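You operate a simulated robot arm through the tools that you are given. There is no shell and no other tool. Be economical: measure what you need, move in short steps, check, and stop when the job is done.

Carry out the task below with a simulated robot arm. There is one attempt and no reset: what you move stays moved.

TASK
Lock the trolley's brake, slide the yellow box off the oil and wipe it up with the orange rag.
Fine: brake on before you wipe; the box ends beside the keys; put the rag back. What is to be rubbed or washed off counts as gone when no trace of it is left.
Where things are to end (x, y in the base frame): yellow box within 0.05 m of [1.05, 0.48].

Only the result counts: the job must be done as asked and must still hold three seconds after the hand-in. Knocking over, shifting, dropping, spilling or breaking anything else fails it.

THE ROBOT
A 6-joint arm with a two-finger gripper on a trunk, on a base that drives. Base frame: it is fixed to the floor where the robot stands at the start and does not move with it; the origin is under the middle of the robot, x ahead of it, y to its left, z up. Readings come in m, rad, newtons and seconds.
Its first joint turns from -2.897 to 2.897 rad. Places, roughly: brake lever [0.8, 0, 0.8]; orange rag (10x7x3 cm) [0.8, 0.2, 0.9]; red trolley [1, 0.4, 0.3]. Payload 2.54 kg.
The tool frame sits at the grasp point between the pads (the TCP): z along the fingers, y along the line on which they close. The tips reach 0.03 m beyond it. The gripper opens to 0.116 m. The gripper's body begins 0.095 m behind the TCP.
Orientation is told as [roll, pitch, yaw] about the base's x, y, z axes, in that order, counted from this pose: with the fingers straight down and closing along the base's y, the tool's x points along the base's -x, its y along +y and its z along -z.

THE INTERFACE
- The arm moves only by the tool send_rows. Its argument "deltas" is a list of rows, each an object of numbers (a shift or turn left out is 0, a gripper value left out holds the last): "dx", "dy", "dz": the shift along the base's x, y, z in m; "wx", "wy", "wz": the turn, a rotation vector about the base's x, y, z in rad; "fingers": the opening, from 0 (shut) to 1 (fully open). In form: [{"dx": .., "dy": .., "dz": .., "wx": .., "wy": .., "wz": .., "fingers": ..}, ...]. A call has 1 to 8 rows; each row is the pose to reach, as a shift and turn from the pose commanded when the call began. Rows are played at 5 a second. More than 0.05 m and 0.15 rad between two rows, or a gripper value outside its range, and nothing of the call is played. A pose out of reach is approached as far as the arm can. The call stops where the force on the tool passes 90 N (or 10 N more than at its start, if that is more) or the arm is blocked; 0.2 s more then pass. Each finger travels about 0.072 m/s and halts on what it meets, pressing with about 24 N; the grip force reading is that of the motor and also rises with nothing between the fingers. The clock runs only during rows and for 0.2 s after the last one: add rows that repeat a pose to give the fingers time. The reply holds the time, the measured pose of the TCP, the force on the tool along the base axes, the opening and the grip force, in the units named above and with some noise, with the torque about the TCP (base axes, N m) and any sound that the robot's microphone picked up, and new pictures: "views" is both (left out), scene, wrist or none.
- Cameras (640 x 400 px; columns grow to the right, rows downward): "scene" is now at [-0.0278, 0.1562, 1.4265]; the picture's right is [0.06, -1.00, 0.00], its down [-0.40, -0.02, -0.92] and it looks along [0.92, 0.06, -0.40] (base axes); focal length 262 px, centre (320, 200). "wrist" rides on the gripper at [0.069, -0.015, -0.122] in the tool frame; the picture's right is [0.21, 0.98, 0.00], its down [-0.83, 0.18, -0.53] and it looks along [-0.52, 0.11, 0.85] (tool axes); focal length 251 px, centre (320, 200). There is no depth. A picture from a camera that has moved, and an enlarged one, comes with that camera's place and axes in the base frame and with its lens.
- steer(legs): drives the robot by 1 to 6 legs, each [ahead, left, turn to the left] in m, m and rad, along the robot's own axes; the way and the turn of a leg run together, so that a leg with both is an arc; at most 1.5 m and 3.142 rad a leg. The arm and the cameras ride along, it lands a little off, and it stops where it bumps. It gives what a move gives, and a new picture of the scene camera.
- pan_tilt(pan, tilt): turns the head with the scene camera to pan (to the left, within 2.094 rad either way) and tilt (down, from -0.506 to 1.204), counted from straight ahead of the robot. It gives what a move gives, and a new picture of the scene camera.
- enlarge(camera, box): a new picture of the part [left, top, right, bottom] of that camera's present view, enlarged. The clock stands still meanwhile.
- hand_in(): hands the job in; it is judged then, once.

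Work in short steps. Places have to be worked out from the pictures, the camera data and where the tool is seen: move nearer, look again, correct. Check each grasp and each placing, and mend what went wrong. You have 120 turns and 260 pictures in all, those below and enlarged ones among them. Open the gripper and draw the arm clear of the work before you hand the job in, unless the task says otherwise; then end with one line.

The tools are called after ">>>" as a command line: name --argument value ..., lists and objects as JSON in quotes. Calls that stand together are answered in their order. send_rows: Moves the arm, as the interface text tells. Its arguments: {"type":"object","properties":{"deltas":{"type":"array"},"views":{"type":"string","enum":["both","scene","wrist","none"]}},"required":["deltas"]} The other tools are called the same way: steer (legs) drives the base; pan_tilt (pan, tilt) turns the head that bears the scene camera; enlarge (camera, box) takes an enlarged picture of a part of a camera's view; hand_in () hands the job in.

At the start:

```text
time: 0.0
ee_pos: [0.604, 0.3044, 1.1545]
orientation: [0.0, 0.0, 0.0]
force: [-0.3, -0.1, -0.3]
moment: [-0.02, 0.0, 0.0]
finger_gap: 0.116
grasp_force: 0.1
robot x, y, heading: [-0.003, 0.0002, -0.001]
head pan, tilt: [0.063, 0.41]
```

scene: 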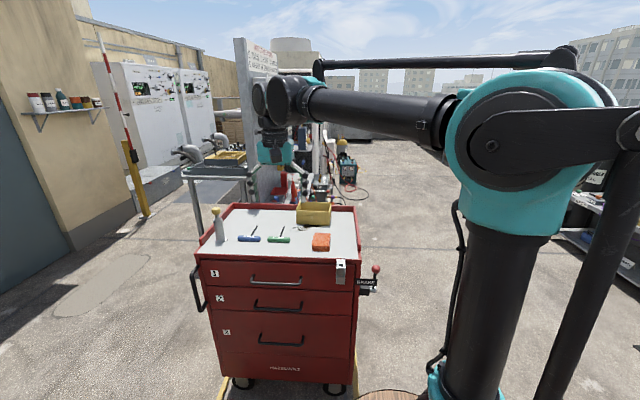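
wrist: 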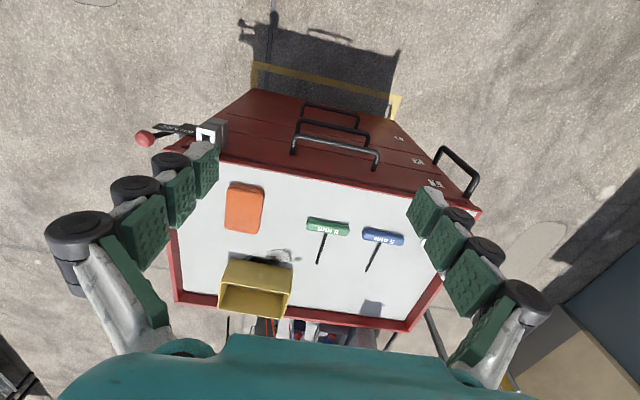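

I start by looking closer at the trolley top and brake lever.

>>> enlarge --camera "scene" --box '[190, 190, 390, 315]'

>>> enlarge --camera "wrist" --box '[120, 80, 440, 330]'

>>> enlarge --camera "scene" --box '[320, 250, 400, 300]'

```text
3.20 times, centred on (290, 252) of scene
camera zoom: at [-0.0278, 0.1562, 1.4265], right [0.06, -1.0, 0.0], down [-0.4, -0.02, -0.92], along [0.92, 0.06, -0.4], focal length 837 px, centre (416, 32)
```

zoom: 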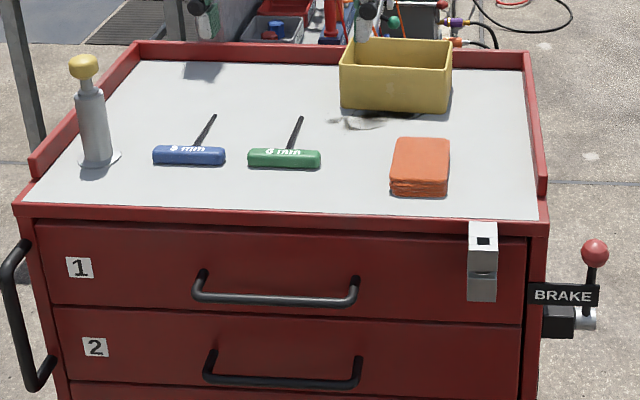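

```text
1.60 times, centred on (280, 205) of wrist
camera zoom: at [0.5359, 0.2889, 1.2767], right [-0.21, 0.98, 0.0], down [0.83, 0.18, 0.53], along [0.52, 0.11, -0.85], focal length 402 px, centre (384, 192)
```

zoom: 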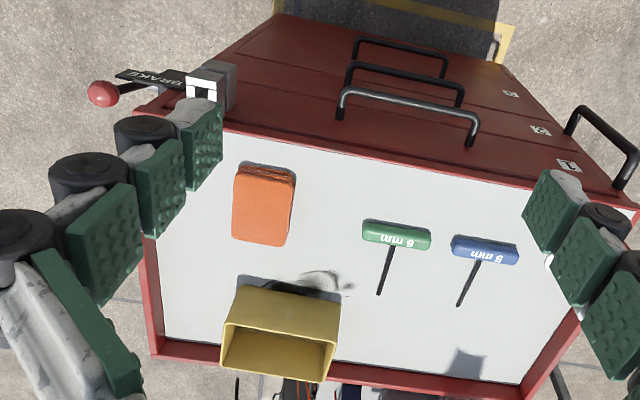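

```text
8.00 times, centred on (360, 275) of scene
camera zoom: at [-0.0278, 0.1562, 1.4265], right [0.06, -1.0, 0.0], down [-0.4, -0.02, -0.92], along [0.92, 0.06, -0.4], focal length 2093 px, centre (0, -400)
```

zoom: 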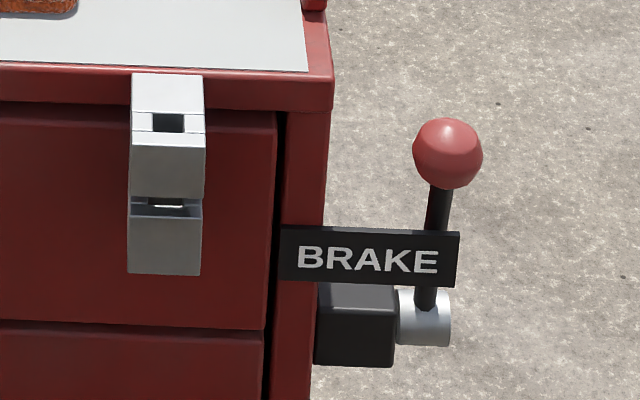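

Ball of the lever estimated near (0.75, 0.00, 0.82), pivot about (0.78, 0, 0.70). I move the hand to the right so the wrist camera can look at the brake.

>>> send_rows --deltas '[{"dy": -0.048}, {"dy": -0.096}, {"dy": -0.144}, {"dy": -0.19}, {"dy": -0.235, "dz": -0.015}, {"dy": -0.28, "dz": -0.03}, {"dy": -0.325, "dz": -0.05}, {"dy": -0.37, "dz": -0.07, "dx": -0.02}]'

```text
refused: row 8 steps farther than a row can; nothing moved
```

I shorten the last row and resend.

>>> send_rows --deltas '[{"dy": -0.045}, {"dy": -0.09}, {"dy": -0.135}, {"dy": -0.18}, {"dy": -0.225, "dz": -0.015}, {"dy": -0.27, "dz": -0.03}, {"dy": -0.315, "dz": -0.045}, {"dy": -0.36, "dz": -0.06}]'

```text
time: 1.8
ee_pos: [0.6013, -0.0622, 1.0959]
orientation: [-0.001, 0.0, 0.001]
force: [0.2, -0.5, -1.2]
moment: [0.03, 0.03, -0.02]
finger_gap: 0.116
grasp_force: 0.0
robot x, y, heading: [0.0006, 0.0003, -0.001]
head pan, tilt: [0.063, 0.41]
camera scene: at [-0.0279, 0.1562, 1.4265], right [0.06, -1.0, 0.0], down [-0.4, -0.02, -0.92], along [0.92, 0.06, -0.4], focal length 262 px, centre (320, 200)
camera wrist: at [0.5328, -0.0767, 1.2185], right [-0.22, 0.98, 0.0], down [0.83, 0.18, 0.53], along [0.52, 0.12, -0.85], focal length 251 px, centre (320, 200)
```

scene: 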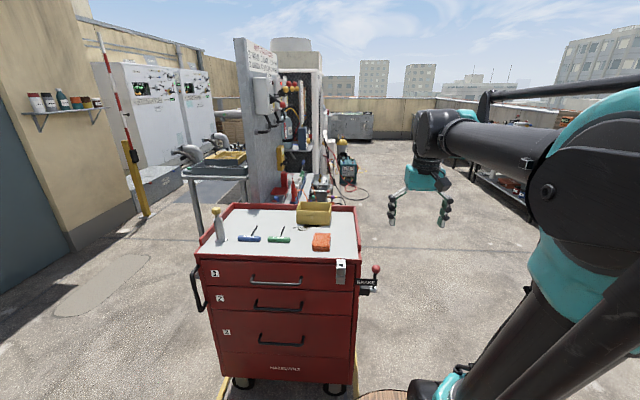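
wrist: 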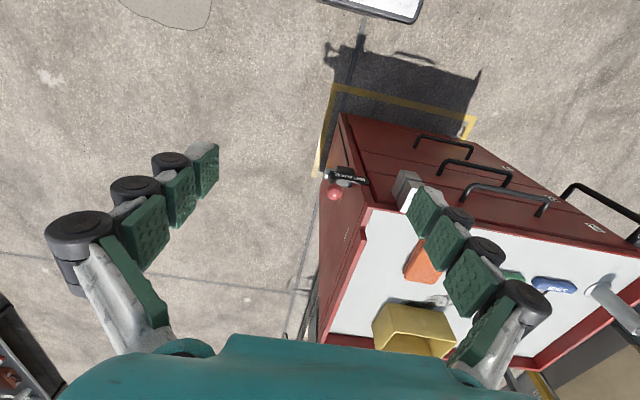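

>>> enlarge --camera "wrist" --box '[300, 150, 400, 220]'

>>> enlarge --camera "scene" --box '[350, 255, 390, 300]'

```text
5.71 times, centred on (350, 185) of wrist
camera zoom: at [0.5328, -0.0767, 1.2185], right [-0.22, 0.98, 0.0], down [0.83, 0.18, 0.53], along [0.52, 0.12, -0.85], focal length 1437 px, centre (149, 286)
```

zoom: 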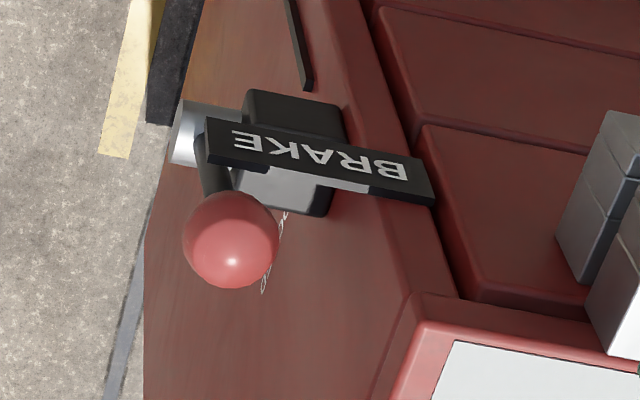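

```text
8.89 times, centred on (370, 278) of scene
camera zoom: at [-0.0279, 0.1562, 1.4265], right [0.06, -1.0, 0.0], down [-0.4, -0.02, -0.92], along [0.92, 0.06, -0.4], focal length 2325 px, centre (-124, -489)
```

zoom: 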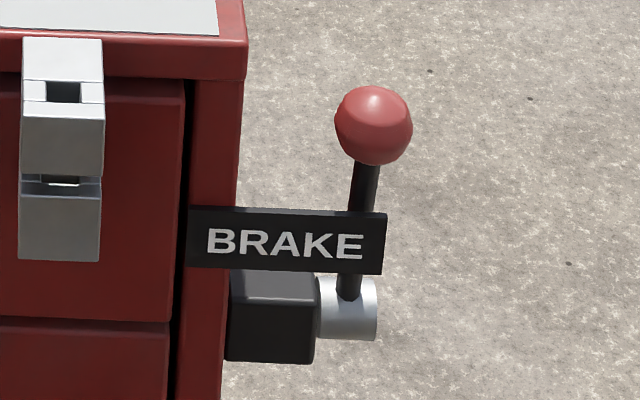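

There seem to be markings on the side panel near the lever. I swing the hand out to y≈-0.4 and yaw it to look at the trolley's side.

>>> send_rows --deltas '[{"dy": -0.045, "wz": 0.14}, {"dy": -0.09, "wz": 0.28}, {"dy": -0.135, "wz": 0.42}, {"dy": -0.18, "wz": 0.56}, {"dy": -0.225, "wz": 0.7}, {"dy": -0.27, "wz": 0.84}, {"dy": -0.31, "wz": 0.98}, {"dy": -0.34, "wz": 1.12}]' --views "none"

>>> send_rows --deltas '[{"dx": 0.03, "wz": 0.14, "dz": -0.02}, {"dx": 0.06, "wz": 0.28, "dz": -0.05}, {"dx": 0.09, "wz": 0.42, "dz": -0.08}, {"dx": 0.12, "wz": 0.45, "dz": -0.11}, {"dx": 0.14, "wz": 0.45, "dz": -0.14}]'

```text
time: 3.6
ee_pos: [0.6015, -0.3951, 1.0956]
orientation: [0.001, 0.0, 1.123]
force: [0.0, -0.1, 0.6]
moment: [-0.01, -0.02, 0.03]
finger_gap: 0.1159
grasp_force: 0.1
robot x, y, heading: [0.0028, -0.0027, -0.002]
head pan, tilt: [0.063, 0.41]
```

```text
time: 4.8
ee_pos: [0.7451, -0.3984, 0.9554]
orientation: [0.001, 0.0, 1.571]
force: [0.2, 0.5, -0.2]
moment: [-0.03, -0.04, -0.02]
finger_gap: 0.1161
grasp_force: 0.1
robot x, y, heading: [-0.0009, 0.0011, -0.002]
head pan, tilt: [0.063, 0.41]
camera scene: at [-0.0281, 0.1561, 1.4265], right [0.06, -1.0, 0.0], down [-0.4, -0.02, -0.92], along [0.92, 0.06, -0.4], focal length 262 px, centre (320, 200)
camera wrist: at [0.7589, -0.467, 1.0766], right [-0.98, -0.21, 0.0], down [-0.18, 0.83, 0.53], along [-0.11, 0.52, -0.85], focal length 251 px, centre (320, 200)
```

scene: 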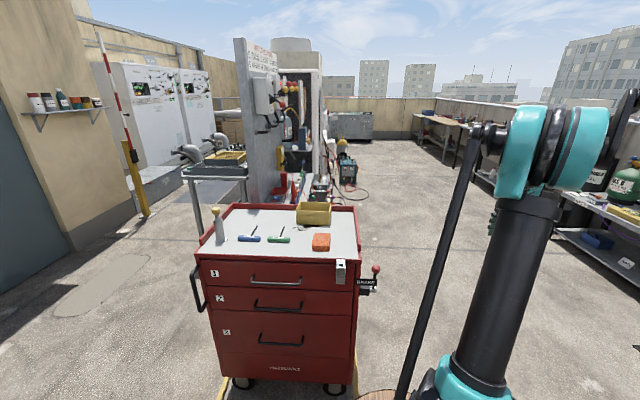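
wrist: 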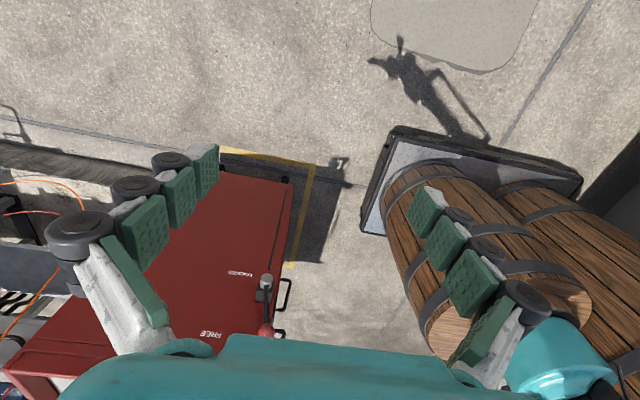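

>>> enlarge --camera "wrist" --box '[180, 250, 320, 345]'

```text
4.21 times, centred on (250, 298) of wrist
camera zoom: at [0.7589, -0.467, 1.0766], right [-0.98, -0.21, 0.0], down [-0.18, 0.83, 0.53], along [-0.11, 0.52, -0.85], focal length 1059 px, centre (615, -210)
```

zoom: 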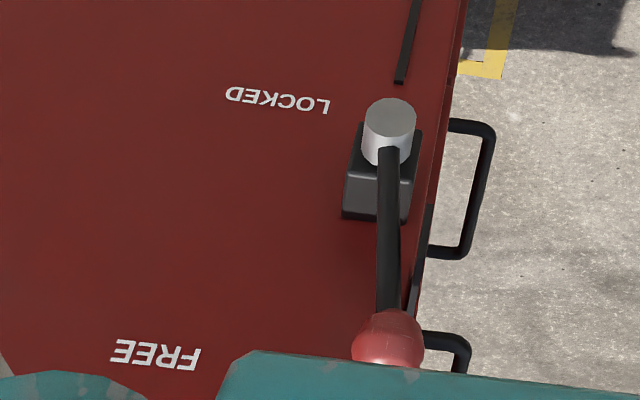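

Labels: FREE above, LOCKED lower on the far (+x) side; the BRAKE plate bars the near side, so the lever swings forward and down. I bring the closed fingers over a point just in front of the ball.

>>> send_rows --deltas '[{"dx": -0.006, "dy": 0.049, "fingers": 0}, {"dx": -0.012, "dy": 0.098}, {"dx": -0.018, "dy": 0.147}, {"dx": -0.024, "dy": 0.196}, {"dx": -0.03, "dy": 0.245}, {"dx": -0.036, "dy": 0.294}, {"dx": -0.042, "dy": 0.343}, {"dx": -0.048, "dy": 0.392}]'

```text
time: 6.6
ee_pos: [0.6989, -0.0063, 0.9546]
orientation: [0.0, 0.0, 1.569]
force: [0.9, 0.0, -0.6]
moment: [0.04, 0.0, -0.03]
finger_gap: 0.0
grasp_force: 24.1
robot x, y, heading: [-0.0014, -0.0002, 0.001]
head pan, tilt: [0.063, 0.41]
camera scene: at [-0.0277, 0.1559, 1.4266], right [0.06, -1.0, 0.0], down [-0.4, -0.02, -0.92], along [0.92, 0.06, -0.4], focal length 262 px, centre (320, 200)
camera wrist: at [0.7146, -0.0742, 1.0764], right [-0.98, -0.21, 0.0], down [-0.18, 0.83, 0.53], along [-0.11, 0.52, -0.85], focal length 251 px, centre (320, 200)
```

scene: 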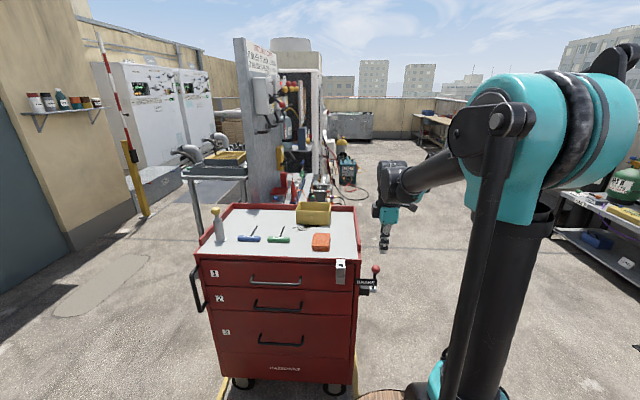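
wrist: 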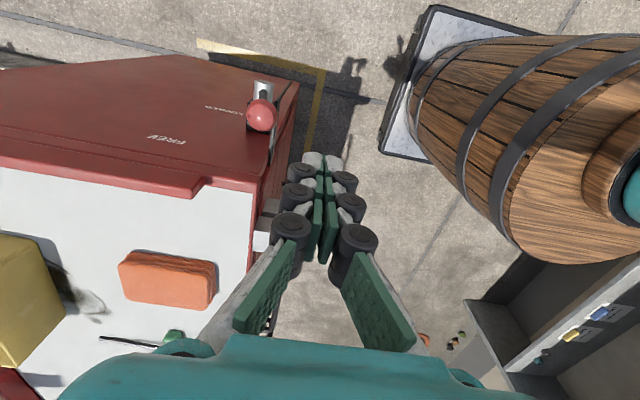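

Ball fixed at about (0.76, 0.00, 0.81). I descend in front of it, then look.

>>> send_rows --deltas '[{"dz": -0.04, "dy": 0.004}, {"dz": -0.08, "dy": 0.004}, {"dz": -0.122, "dy": 0.004}, {"dz": -0.122, "dy": 0.004, "dx": 0.015}]'

```text
time: 7.6
ee_pos: [0.7107, -0.0025, 0.832]
orientation: [0.002, 0.0, 1.57]
force: [0.2, 0.0, 0.2]
moment: [0.03, -0.07, -0.04]
finger_gap: 0.0
grasp_force: 23.7
robot x, y, heading: [-0.0037, 0.0007, 0.002]
head pan, tilt: [0.063, 0.41]
camera scene: at [-0.0279, 0.1561, 1.4265], right [0.06, -1.0, 0.0], down [-0.4, -0.02, -0.92], along [0.92, 0.06, -0.4], focal length 262 px, centre (320, 200)
camera wrist: at [0.7255, -0.0716, 0.9544], right [-0.98, -0.21, 0.0], down [-0.18, 0.83, 0.53], along [-0.11, 0.52, -0.85], focal length 251 px, centre (320, 200)
```

scene: 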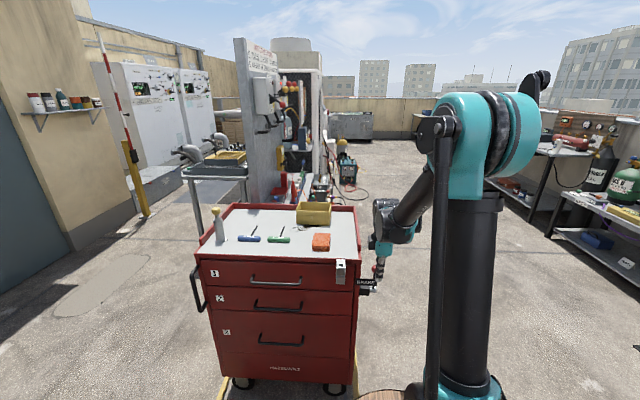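
wrist: 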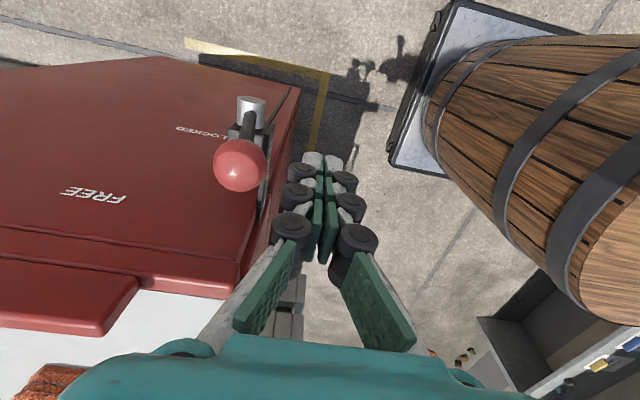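

Clear and lined up. I push the ball gently forward and watch the force and trolley.

>>> send_rows --deltas '[{"dx": 0.015}, {"dx": 0.025}, {"dx": 0.035}, {"dx": 0.045}, {"dx": 0.055}]'

```text
time: 8.4
ee_pos: [0.7301, -0.0016, 0.8339]
orientation: [0.021, 0.003, 1.571]
force: [-45.0, -2.2, 14.5]
moment: [-0.05, 0.45, 0.0]
finger_gap: 0.0
grasp_force: 24.1
robot x, y, heading: [-0.0009, -0.0002, 0.004]
head pan, tilt: [0.063, 0.41]
stopped in row 3: the force on the tool passed its limit at 98 N (the readings are from after the stop); the commanded pose is now the measured one
camera scene: at [-0.0314, 0.156, 1.4265], right [0.06, -1.0, 0.0], down [-0.4, -0.02, -0.92], along [0.92, 0.06, -0.4], focal length 262 px, centre (320, 200)
camera wrist: at [0.7489, -0.0702, 0.9553], right [-0.98, -0.21, 0.02], down [-0.17, 0.83, 0.54], along [-0.13, 0.52, -0.84], focal length 251 px, centre (320, 200)
```

scene: 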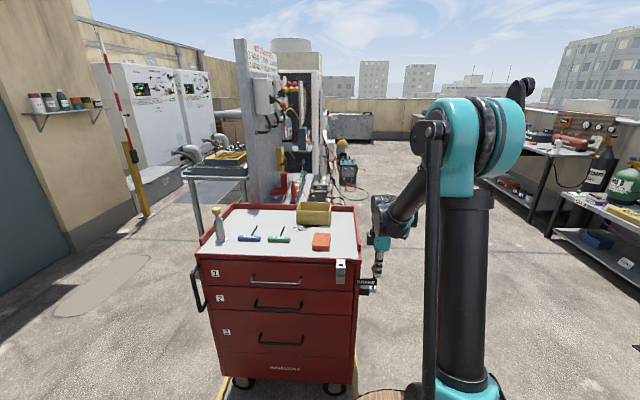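
wrist: 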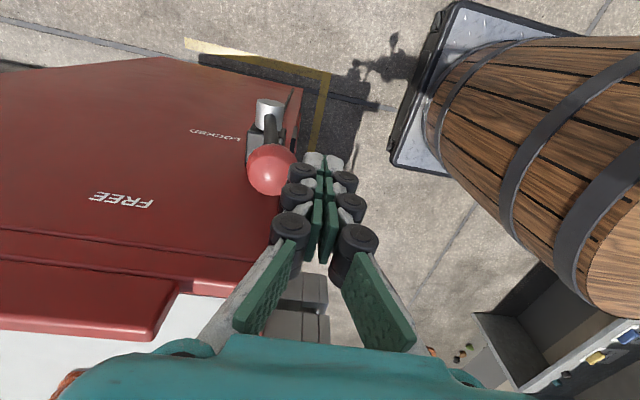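

Hard stop with 98 N; the ball has not yielded. I zoom in to see what the finger meets.

>>> enlarge --camera "scene" --box '[345, 240, 405, 305]'

>>> enlarge --camera "wrist" --box '[230, 70, 370, 220]'

```text
6.15 times, centred on (375, 272) of scene
camera zoom: at [-0.0314, 0.156, 1.4265], right [0.06, -1.0, 0.0], down [-0.4, -0.02, -0.92], along [0.92, 0.06, -0.4], focal length 1610 px, centre (-18, -246)
```

zoom: 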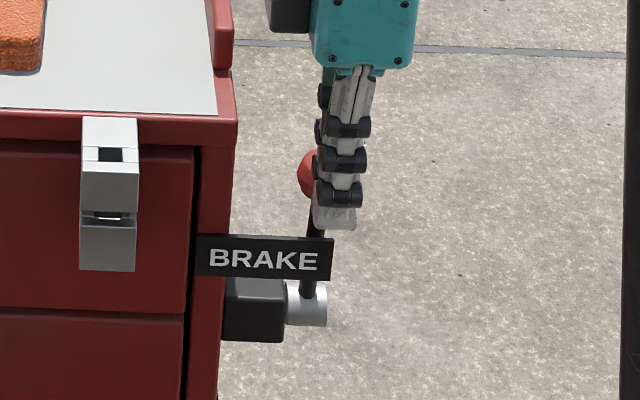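

```text
2.67 times, centred on (300, 145) of wrist
camera zoom: at [0.7489, -0.0702, 0.9553], right [-0.98, -0.21, 0.02], down [-0.17, 0.83, 0.54], along [-0.13, 0.52, -0.84], focal length 670 px, centre (373, 347)
```

zoom: 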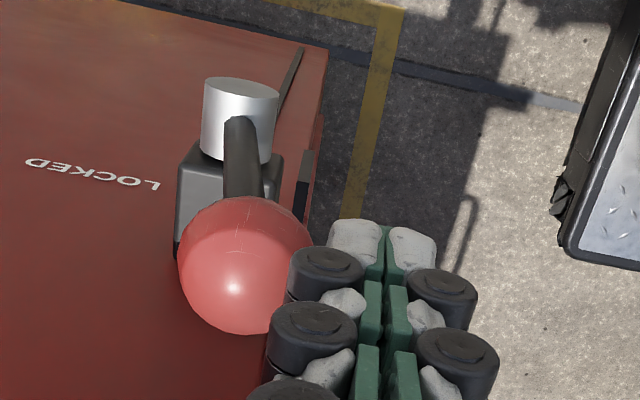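

The finger is pressing the ball but the lever doesn't yield forward. I back off and look at the lever squarely from the side.

>>> send_rows --deltas '[{"dx": -0.02}, {"dx": -0.02, "dy": -0.045}, {"dx": -0.01, "dy": -0.09, "wx": 0.12}, {"dx": 0.0, "dy": -0.135, "wx": 0.26}, {"dx": 0.01, "dy": -0.18, "wx": 0.4}, {"dx": 0.02, "dy": -0.225, "wx": 0.54}, {"dx": 0.03, "dy": -0.27, "wx": 0.68}, {"dx": 0.04, "dy": -0.3, "wx": 0.8}]'

```text
time: 10.2
ee_pos: [0.7796, -0.2927, 0.8307]
orientation: [0.002, -0.79, 1.572]
force: [-0.3, 1.1, 0.0]
moment: [-0.04, -0.04, -0.02]
finger_gap: 0.0001
grasp_force: 23.9
out of reach, approached as far as the arm can: row 8
robot x, y, heading: [-0.0003, 0.0015, -0.0]
head pan, tilt: [0.063, 0.41]
camera scene: at [-0.0291, 0.1561, 1.4265], right [0.06, -1.0, 0.0], down [-0.4, -0.02, -0.92], along [0.92, 0.06, -0.4], focal length 262 px, centre (320, 200)
camera wrist: at [0.7951, -0.427, 0.8676], right [-0.98, -0.15, -0.15], down [-0.18, 0.2, 0.96], along [-0.12, 0.97, -0.22], focal length 251 px, centre (320, 200)
```

scene: 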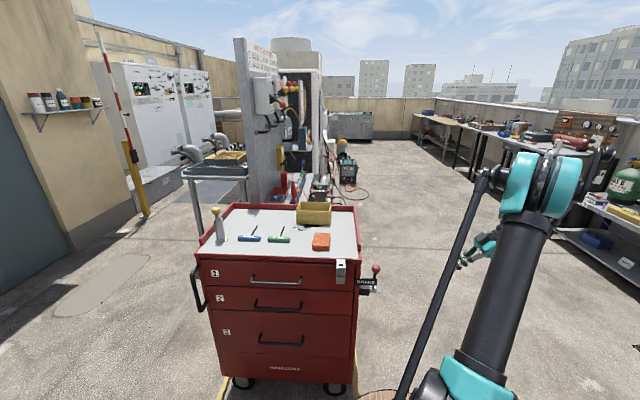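
wrist: 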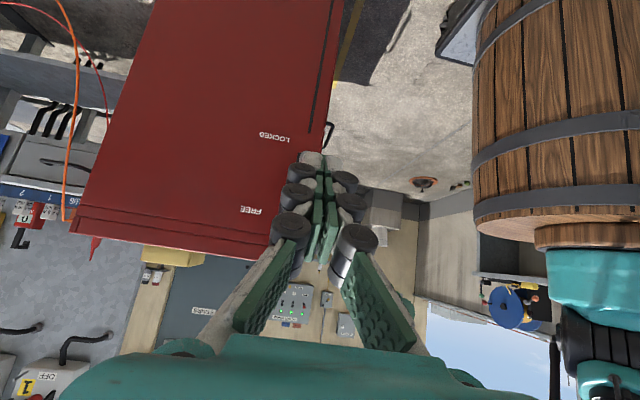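

The fingers hide the lever; I shift back in x to uncover it.

>>> send_rows --deltas '[{"dx": -0.045}, {"dx": -0.09}, {"dx": -0.135}, {"dx": -0.17}]' --views "wrist"

>>> enlarge --camera "wrist" --box '[140, 120, 300, 260]'

```text
time: 11.2
ee_pos: [0.6438, -0.2661, 0.8312]
orientation: [-0.042, -0.741, 1.569]
force: [0.8, -0.2, -0.1]
moment: [-0.01, 0.01, -0.02]
finger_gap: 0.0001
grasp_force: 23.7
out of reach, approached as far as the arm can: row 1, 2, 3, 4
robot x, y, heading: [-0.0, 0.0017, 0.003]
head pan, tilt: [0.063, 0.41]
camera wrist: at [0.6525, -0.3988, 0.8751], right [-0.98, -0.13, -0.17], down [-0.2, 0.26, 0.95], along [-0.08, 0.96, -0.28], focal length 251 px, centre (320, 200)
```

wrist: 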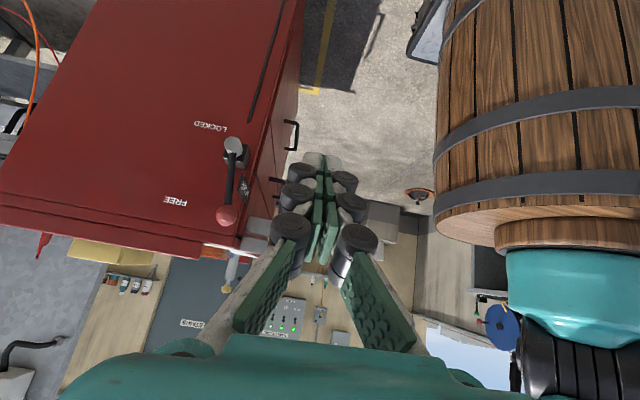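

```text
2.86 times, centred on (220, 190) of wrist
camera zoom: at [0.6525, -0.3988, 0.8751], right [-0.98, -0.13, -0.17], down [-0.2, 0.26, 0.95], along [-0.08, 0.96, -0.28], focal length 718 px, centre (606, 229)
```

zoom: 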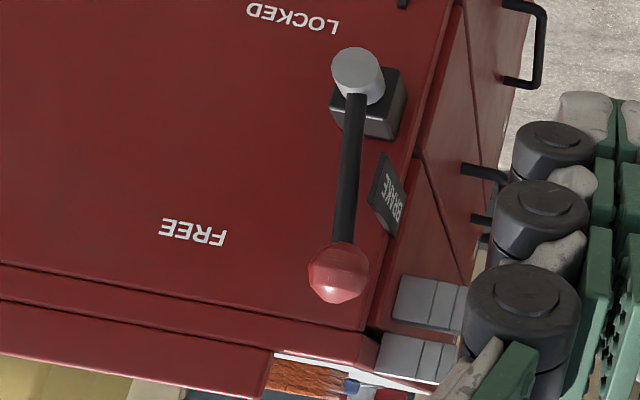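

No visible bar toward +x, yet it was rigid there, so the lever may swing toward the robot. I bring the hand back upright and above the ball, with fingers slightly open to straddle it and feel both ways.

>>> send_rows --deltas '[{"dz": 0.03, "wx": -0.13}, {"dz": 0.06, "wx": -0.26}, {"dz": 0.09, "wx": -0.39}, {"dz": 0.11, "wx": -0.53}, {"dz": 0.12, "wx": -0.67}, {"dz": 0.12, "wx": -0.8, "fingers": 0.5}, {"dz": 0.12, "wx": -0.8}]' --views "none"

```text
time: 12.8
ee_pos: [0.6438, -0.2601, 0.9522]
orientation: [-0.044, 0.063, 1.569]
force: [0.0, -0.4, -0.2]
moment: [0.0, -0.01, -0.01]
finger_gap: 0.0584
grasp_force: 0.0
robot x, y, heading: [0.0012, -0.003, 0.003]
head pan, tilt: [0.063, 0.41]
```

>>> send_rows --deltas '[{"dx": 0.02, "dy": 0.044, "wx": 0.063, "wy": 0.044}, {"dx": 0.04, "dy": 0.088, "wx": 0.063, "wy": 0.044}, {"dx": 0.06, "dy": 0.132, "wx": 0.063, "wy": 0.044}, {"dx": 0.08, "dy": 0.176, "wx": 0.063, "wy": 0.044}, {"dx": 0.1, "dy": 0.22, "wx": 0.063, "wy": 0.044}, {"dx": 0.117, "dy": 0.261, "wx": 0.063, "wy": 0.044}]'

```text
time: 14.2
ee_pos: [0.7627, -0.0004, 0.9507]
orientation: [0.002, -0.001, 1.57]
force: [0.1, -0.1, 0.0]
moment: [0.02, -0.01, 0.03]
finger_gap: 0.0581
grasp_force: 0.1
robot x, y, heading: [-0.0012, 0.0008, 0.002]
head pan, tilt: [0.063, 0.41]
camera scene: at [-0.029, 0.1559, 1.4266], right [0.06, -1.0, 0.0], down [-0.4, -0.02, -0.92], along [0.92, 0.06, -0.4], focal length 262 px, centre (320, 200)
camera wrist: at [0.7781, -0.0699, 1.073], right [-0.98, -0.21, 0.0], down [-0.18, 0.82, 0.54], along [-0.12, 0.52, -0.84], focal length 251 px, centre (320, 200)
```

scene: 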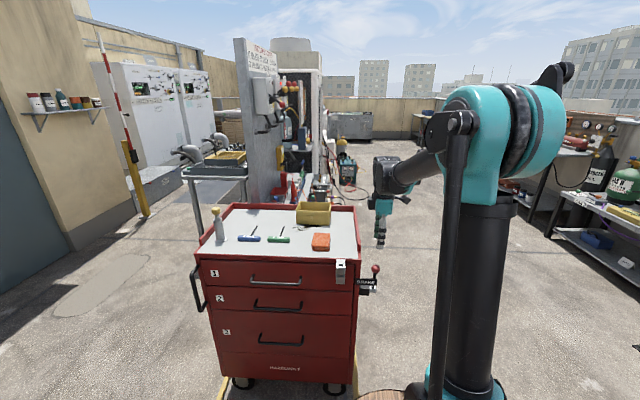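
wrist: 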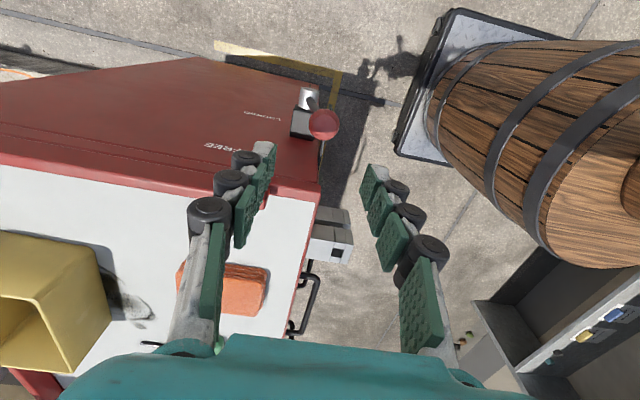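

Aligned over the ball; I lower the open fingers around it.

>>> send_rows --deltas '[{"dz": -0.04, "dx": -0.003}, {"dz": -0.08, "dx": -0.003}, {"dz": -0.118, "dx": -0.003}]' --views "wrist"

>>> send_rows --deltas '[{"dx": -0.005}, {"dx": -0.01}, {"dx": -0.013}, {"dx": -0.016}, {"dx": -0.019}, {"dx": -0.022}, {"dx": -0.025}]' --views "wrist"

```text
time: 15.0
ee_pos: [0.7583, -0.0015, 0.8341]
orientation: [0.001, -0.002, 1.572]
force: [-0.3, -0.3, 0.6]
moment: [0.01, 0.0, 0.0]
finger_gap: 0.0581
grasp_force: 0.0
robot x, y, heading: [-0.0027, 0.0029, -0.002]
head pan, tilt: [0.063, 0.41]
camera wrist: at [0.774, -0.07, 0.9557], right [-0.98, -0.21, 0.0], down [-0.18, 0.82, 0.54], along [-0.12, 0.52, -0.84], focal length 251 px, centre (320, 200)
```

wrist: 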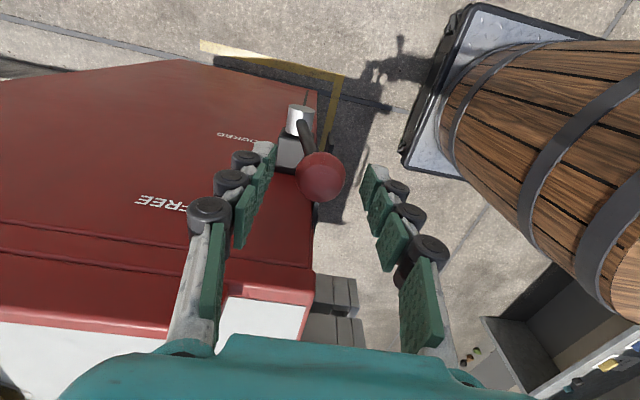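

```text
time: 16.6
ee_pos: [0.7332, -0.0002, 0.8351]
orientation: [0.002, -0.002, 1.571]
force: [0.9, 1.1, 1.1]
moment: [-0.04, -0.04, 0.01]
finger_gap: 0.0592
grasp_force: 0.7
robot x, y, heading: [-0.0016, 0.0033, -0.001]
head pan, tilt: [0.063, 0.41]
camera wrist: at [0.7482, -0.0695, 0.9566], right [-0.98, -0.21, 0.0], down [-0.18, 0.82, 0.54], along [-0.12, 0.52, -0.84], focal length 251 px, centre (320, 200)
```

wrist: 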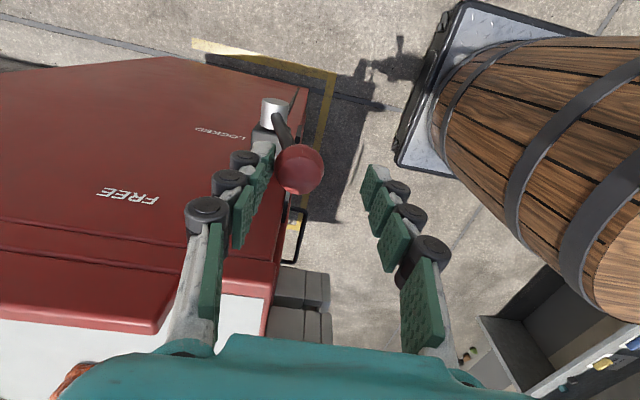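

The ball seems to yield easily toward the robot. I continue pushing −x following the arc.

>>> send_rows --deltas '[{"dx": -0.008}, {"dx": -0.016}, {"dx": -0.024}, {"dx": -0.032, "dz": -0.003}, {"dx": -0.04, "dz": -0.007}]'

```text
time: 17.8
ee_pos: [0.6931, 0.0025, 0.8273]
orientation: [0.002, -0.001, 1.571]
force: [-0.6, -0.3, -0.4]
moment: [0.0, -0.02, 0.02]
finger_gap: 0.058
grasp_force: 0.0
robot x, y, heading: [-0.0, -0.0006, -0.003]
head pan, tilt: [0.063, 0.41]
camera scene: at [-0.0289, 0.1561, 1.4265], right [0.06, -1.0, 0.0], down [-0.4, -0.02, -0.92], along [0.92, 0.06, -0.4], focal length 262 px, centre (320, 200)
camera wrist: at [0.7083, -0.0669, 0.9493], right [-0.98, -0.21, 0.0], down [-0.18, 0.82, 0.54], along [-0.12, 0.52, -0.84], focal length 251 px, centre (320, 200)
```

scene: 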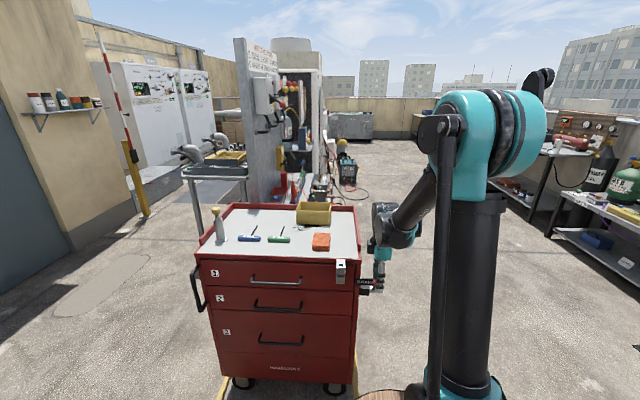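
wrist: 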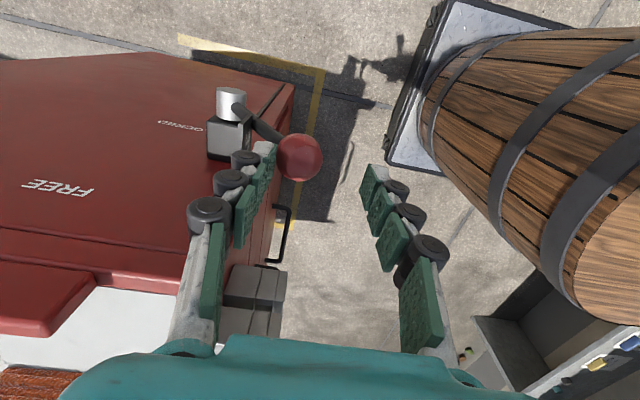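

The lever moves freely toward the robot (about 40° now). I lift, close the fingers and then press the ball down from above along its arc.

>>> send_rows --deltas '[{"dz": 0.025}, {"dz": 0.05, "fingers": 0}, {"dz": 0.05}, {"dz": 0.05}, {"dz": 0.05}, {"dz": 0.03, "dx": 0.007}]' --views "wrist"

```text
time: 19.2
ee_pos: [0.7, 0.0008, 0.8599]
orientation: [0.002, -0.003, 1.569]
force: [-0.3, -0.6, -0.1]
moment: [0.0, 0.0, 0.02]
finger_gap: 0.0
grasp_force: 23.9
robot x, y, heading: [-0.0005, -0.0002, 0.0]
head pan, tilt: [0.063, 0.41]
camera wrist: at [0.7144, -0.0679, 0.9806], right [-0.98, -0.21, 0.0], down [-0.18, 0.82, 0.54], along [-0.12, 0.52, -0.84], focal length 251 px, centre (320, 200)
```

wrist: 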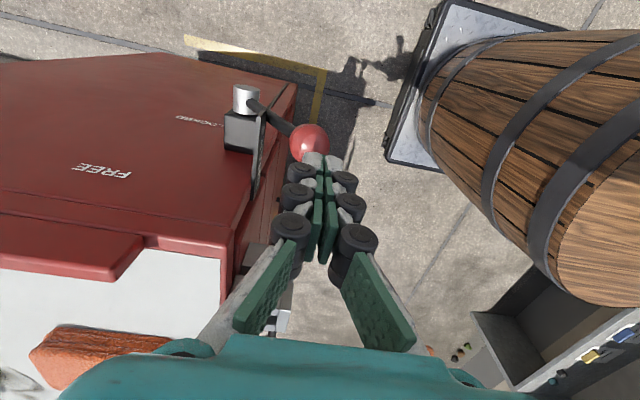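

>>> send_rows --deltas '[{"dx": 0.005, "dz": -0.02}, {"dx": 0.003, "dz": -0.041}, {"dx": -0.008, "dz": -0.057}, {"dx": -0.018, "dz": -0.075}, {"dx": -0.026, "dz": -0.094}, {"dx": -0.03, "dz": -0.114}]'

```text
time: 20.6
ee_pos: [0.6713, -0.0003, 0.7506]
orientation: [-0.004, -0.001, 1.571]
force: [-1.0, 0.0, 86.5]
moment: [0.05, 0.57, -0.01]
finger_gap: 0.0
grasp_force: 24.4
robot x, y, heading: [-0.0021, 0.0017, -0.0]
head pan, tilt: [0.063, 0.41]
stopped in row 6: the force on the tool passed its limit at 121 N (the readings are from after the stop); the commanded pose is now the measured one
camera scene: at [-0.0314, 0.1561, 1.4265], right [0.06, -1.0, 0.0], down [-0.4, -0.02, -0.92], along [0.92, 0.06, -0.4], focal length 262 px, centre (320, 200)
camera wrist: at [0.6859, -0.0692, 0.8717], right [-0.98, -0.21, 0.0], down [-0.18, 0.82, 0.53], along [-0.11, 0.52, -0.85], focal length 251 px, centre (320, 200)
```

scene: 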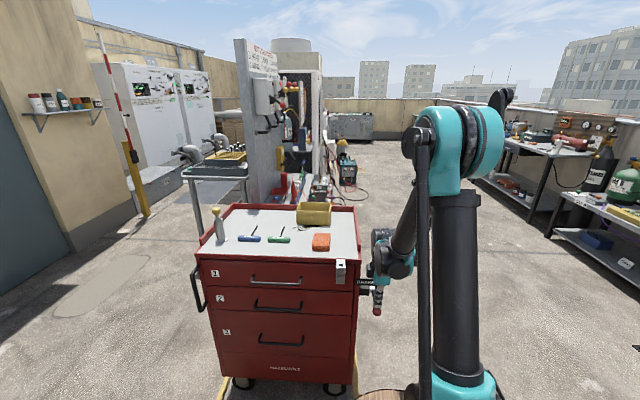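
wrist: 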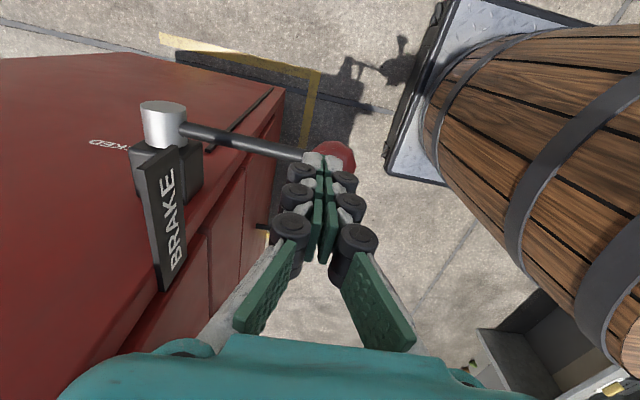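

The lever hit a stop near horizontal. I lift off and check whether it stays and how the trolley looks.

>>> send_rows --deltas '[{"dz": 0.04}, {"dz": 0.09}, {"dz": 0.14, "dx": -0.02}, {"dz": 0.19, "dx": -0.04}]'

>>> enlarge --camera "wrist" --box '[120, 60, 360, 210]'

>>> enlarge --camera "scene" --box '[190, 190, 390, 315]'

```text
refused: row 3 steps farther than a row can; nothing moved
```

```text
2.67 times, centred on (240, 135) of wrist
camera zoom: at [0.6859, -0.0692, 0.8717], right [-0.98, -0.21, 0.0], down [-0.18, 0.82, 0.53], along [-0.11, 0.52, -0.85], focal length 670 px, centre (533, 373)
```

zoom: 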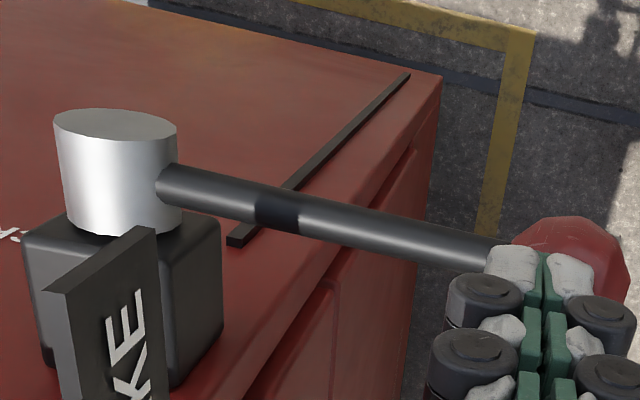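

```text
3.20 times, centred on (290, 252) of scene
camera zoom: at [-0.0314, 0.1561, 1.4265], right [0.06, -1.0, 0.0], down [-0.4, -0.02, -0.92], along [0.92, 0.06, -0.4], focal length 837 px, centre (416, 32)
```

zoom: 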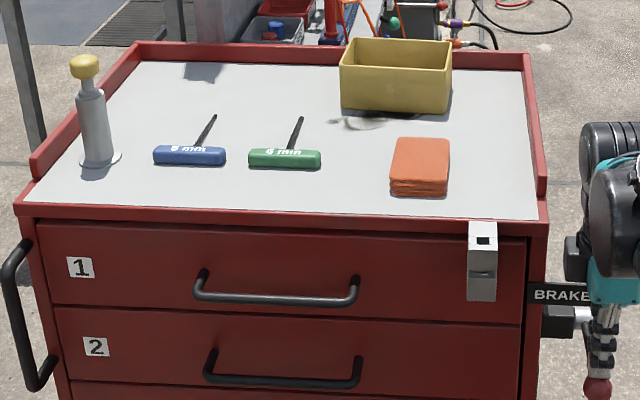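

Trolley unmoved. I lift off the lever.

>>> send_rows --deltas '[{"dz": 0.04}, {"dz": 0.085}, {"dz": 0.13, "dx": -0.01}, {"dz": 0.175, "dx": -0.02}, {"dz": 0.22, "dx": -0.03}, {"dz": 0.26, "dx": -0.04}]'

>>> enlarge --camera "scene" --box '[345, 240, 405, 305]'

```text
time: 22.0
ee_pos: [0.6312, -0.0025, 1.0093]
orientation: [-0.001, -0.003, 1.57]
force: [0.7, -0.2, 0.9]
moment: [0.0, 0.02, -0.01]
finger_gap: 0.0
grasp_force: 23.9
robot x, y, heading: [-0.0084, 0.0038, 0.001]
head pan, tilt: [0.063, 0.41]
camera scene: at [-0.0286, 0.1561, 1.4265], right [0.06, -1.0, 0.0], down [-0.4, -0.02, -0.92], along [0.92, 0.06, -0.4], focal length 262 px, centre (320, 200)
camera wrist: at [0.6455, -0.0706, 1.1317], right [-0.98, -0.21, 0.0], down [-0.18, 0.82, 0.54], along [-0.11, 0.52, -0.84], focal length 251 px, centre (320, 200)
```

scene: 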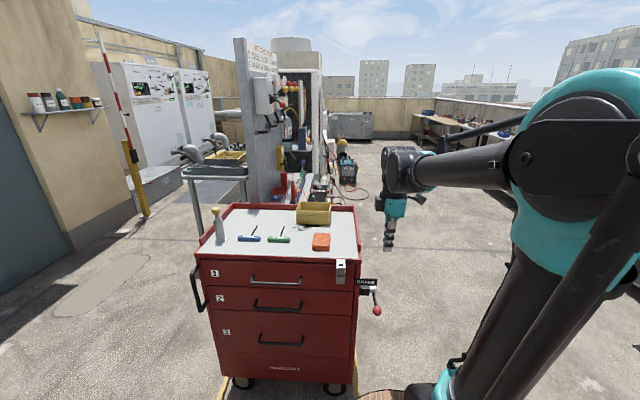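
wrist: 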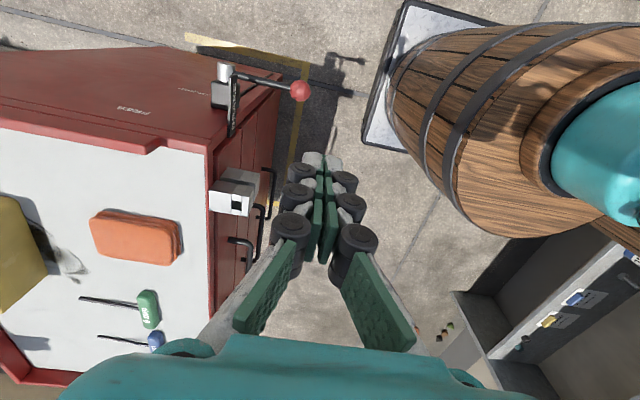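

```text
6.15 times, centred on (375, 272) of scene
camera zoom: at [-0.0286, 0.1561, 1.4265], right [0.06, -1.0, 0.0], down [-0.4, -0.02, -0.92], along [0.92, 0.06, -0.4], focal length 1610 px, centre (-18, -246)
```

zoom: 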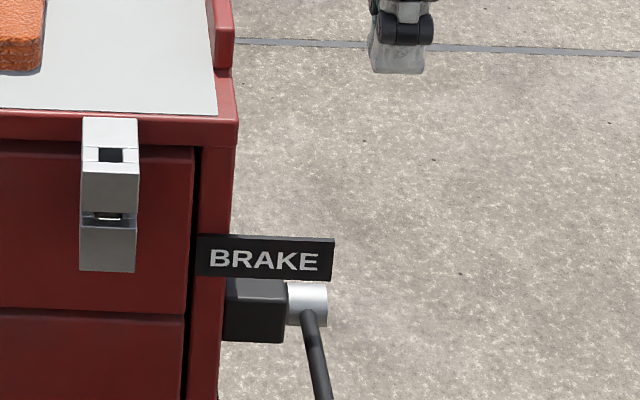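

Brake lever is down at its stop. Next I raise the arm and drive the base 0.2 m ahead and 0.2 m left so the box comes into reach (base plate stays clear of the trolley).

>>> send_rows --deltas '[{"dz": 0.045}, {"dz": 0.09}, {"dz": 0.12, "dx": -0.03}, {"dz": 0.12, "dx": -0.07}]' --views "none"

>>> steer --legs '[[0, 0.2, 0], [0.2, 0, 0]]'

```text
time: 23.0
ee_pos: [0.5587, -0.0027, 1.1308]
orientation: [-0.002, -0.002, 1.571]
force: [0.6, 0.1, 0.3]
moment: [0.03, 0.06, -0.02]
finger_gap: 0.0002
grasp_force: 23.9
robot x, y, heading: [-0.0016, 0.0014, -0.002]
head pan, tilt: [0.063, 0.41]
```

```text
time: 25.8
ee_pos: [0.7611, 0.1907, 1.13]
orientation: [-0.002, -0.003, 1.567]
force: [-0.4, 0.0, 0.2]
moment: [0.0, -0.02, -0.01]
finger_gap: 0.0
grasp_force: 23.9
robot x, y, heading: [0.1994, 0.1944, -0.006]
head pan, tilt: [0.063, 0.41]
camera scene: at [0.1746, 0.3521, 1.4265], right [0.06, -1.0, 0.0], down [-0.4, -0.02, -0.92], along [0.92, 0.05, -0.4], focal length 262 px, centre (320, 200)
```

scene: 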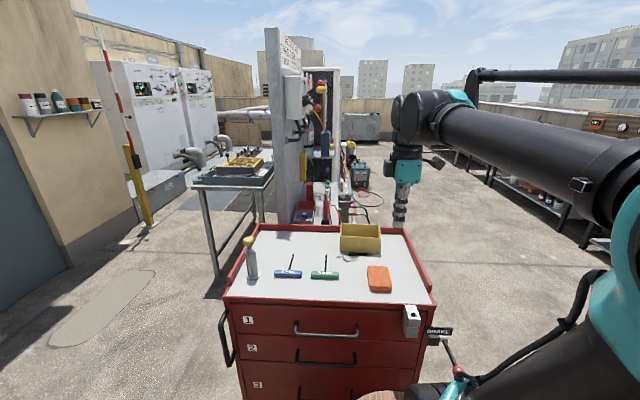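

I tilt the head down for a better look at the table and re-measure.

>>> pan_tilt --pan 0.0 --tilt 0.65

>>> enlarge --camera "scene" --box '[200, 130, 420, 270]'

```text
time: 26.6
ee_pos: [0.7624, 0.1909, 1.1303]
orientation: [-0.002, -0.001, 1.566]
force: [-0.6, -0.2, -0.1]
moment: [0.01, 0.0, -0.03]
finger_gap: 0.0001
grasp_force: 24.3
robot x, y, heading: [0.2018, 0.1979, -0.003]
head pan, tilt: [0.0, 0.649]
camera scene: at [0.1691, 0.3464, 1.4051], right [0.0, -1.0, 0.0], down [-0.6, 0.0, -0.8], along [0.8, 0.0, -0.6], focal length 262 px, centre (320, 200)
```

scene: 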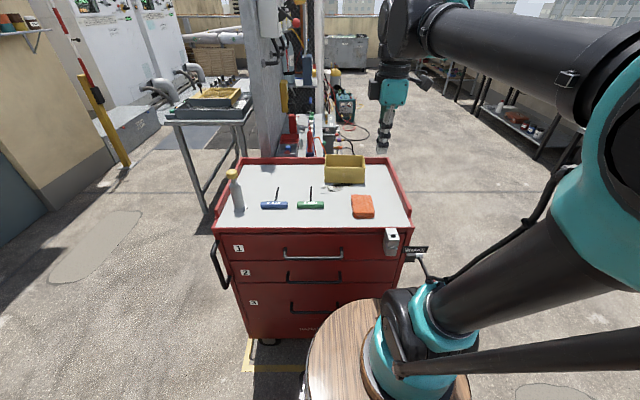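

```text
2.86 times, centred on (310, 200) of scene
camera zoom: at [0.1691, 0.3464, 1.4051], right [0.0, -1.0, 0.0], down [-0.6, 0.0, -0.8], along [0.8, 0.0, -0.6], focal length 747 px, centre (349, 200)
```

zoom: 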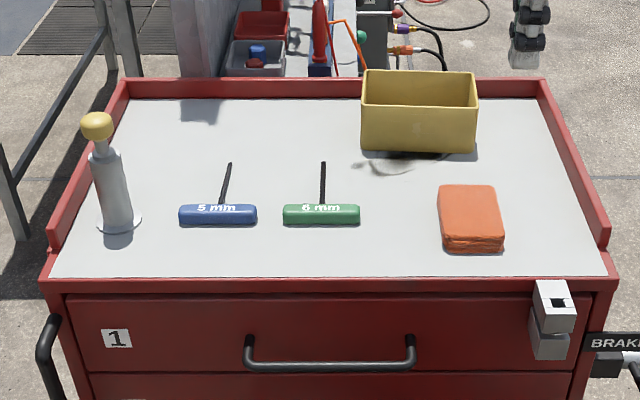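

Measured: box centre ≈ (1.034, 0.256), footprint 0.10×0.15, rim z≈0.937; table z≈0.875. I plan to grip its right wall (y≈0.183) and slide it +y. First unyaw the hand and go above that wall.

>>> send_rows --deltas '[{"dx": 0.03, "wz": -0.14}, {"dx": 0.06, "wz": -0.28}, {"dx": 0.09, "wz": -0.42}, {"dx": 0.12, "wz": -0.56}, {"dx": 0.15, "wz": -0.7}, {"dx": 0.18, "wz": -0.84}, {"dx": 0.21, "wz": -0.98}, {"dx": 0.24, "wz": -1.12, "fingers": 0.5}]' --views "none"

>>> send_rows --deltas '[{"dx": 0.02, "wz": -0.14, "dz": -0.03, "dy": -0.004}, {"dx": 0.032, "wz": -0.28, "dz": -0.06, "dy": -0.008}, {"dx": 0.032, "wz": -0.42, "dz": -0.09, "dy": -0.008}, {"dx": 0.032, "wz": -0.446, "dz": -0.1, "dy": -0.008}]'

```text
time: 28.4
ee_pos: [1.0019, 0.1903, 1.1297]
orientation: [-0.002, -0.001, 0.442]
force: [-1.2, -0.2, 0.2]
moment: [0.03, -0.08, 0.02]
finger_gap: 0.0503
grasp_force: 0.0
robot x, y, heading: [0.2032, 0.1951, -0.004]
head pan, tilt: [0.0, 0.649]
```

```text
time: 29.4
ee_pos: [1.0334, 0.1828, 1.0291]
orientation: [-0.002, -0.002, -0.004]
force: [-0.3, -0.4, -0.4]
moment: [0.02, -0.03, 0.01]
finger_gap: 0.0583
grasp_force: 0.1
robot x, y, heading: [0.2018, 0.1974, -0.005]
head pan, tilt: [0.0, 0.649]
camera scene: at [0.169, 0.3464, 1.405], right [-0.01, -1.0, 0.0], down [-0.6, 0.0, -0.8], along [0.8, 0.0, -0.6], focal length 262 px, centre (320, 200)
camera wrist: at [0.9645, 0.1681, 1.152], right [-0.21, 0.98, 0.0], down [0.83, 0.18, 0.54], along [0.52, 0.11, -0.84], focal length 251 px, centre (320, 200)
```

scene: 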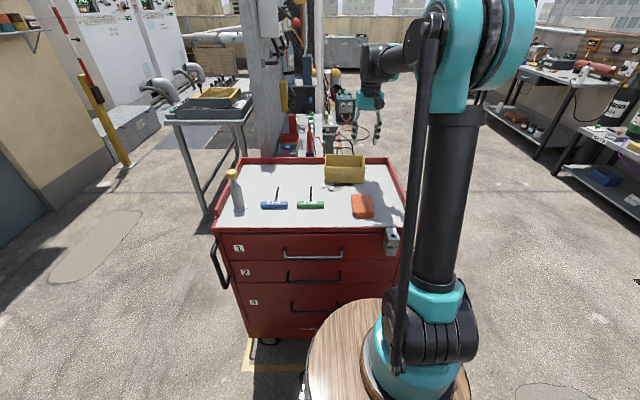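
wrist: 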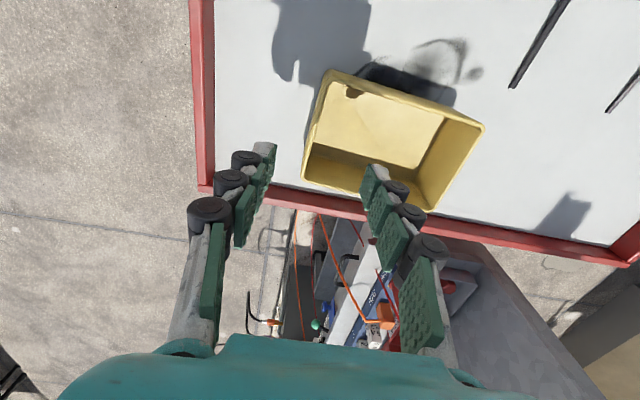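

The right wall lies at y≈0.18 between the fingers; I descend and close on it.

>>> send_rows --deltas '[{"dz": -0.04, "dy": -0.003}, {"dz": -0.08, "dy": -0.003}, {"dz": -0.1, "dy": -0.003}, {"dz": -0.1, "dy": -0.003, "fingers": 0}, {"dz": -0.1, "dy": -0.003}, {"dz": -0.1, "dy": -0.003}, {"dz": -0.1, "dy": -0.003}]'

```text
time: 31.0
ee_pos: [1.0337, 0.1799, 0.9301]
orientation: [-0.003, -0.002, -0.002]
force: [-0.4, 0.2, -0.3]
moment: [0.01, 0.06, 0.02]
finger_gap: 0.006
grasp_force: 23.9
robot x, y, heading: [0.2008, 0.1953, -0.004]
head pan, tilt: [0.0, 0.649]
camera scene: at [0.1691, 0.3464, 1.405], right [-0.01, -1.0, 0.0], down [-0.6, 0.0, -0.8], along [0.8, 0.0, -0.6], focal length 262 px, centre (320, 200)
camera wrist: at [0.9649, 0.1655, 1.0514], right [-0.21, 0.98, 0.0], down [0.82, 0.18, 0.53], along [0.52, 0.11, -0.84], focal length 251 px, centre (320, 200)
```

scene: 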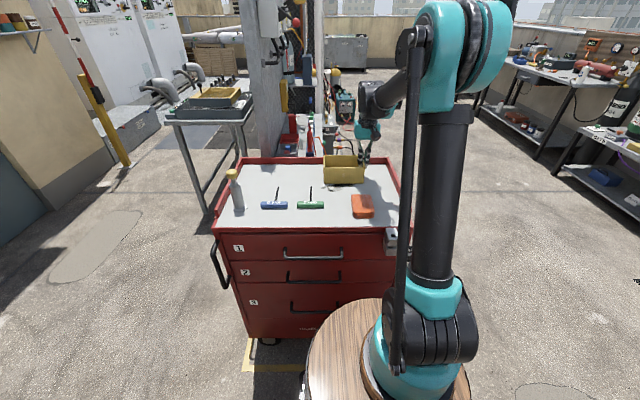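
wrist: 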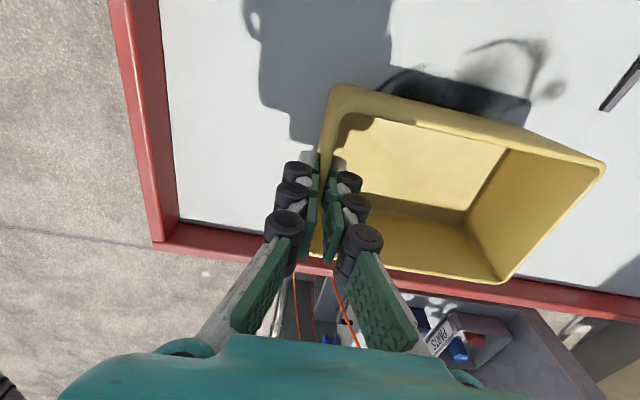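

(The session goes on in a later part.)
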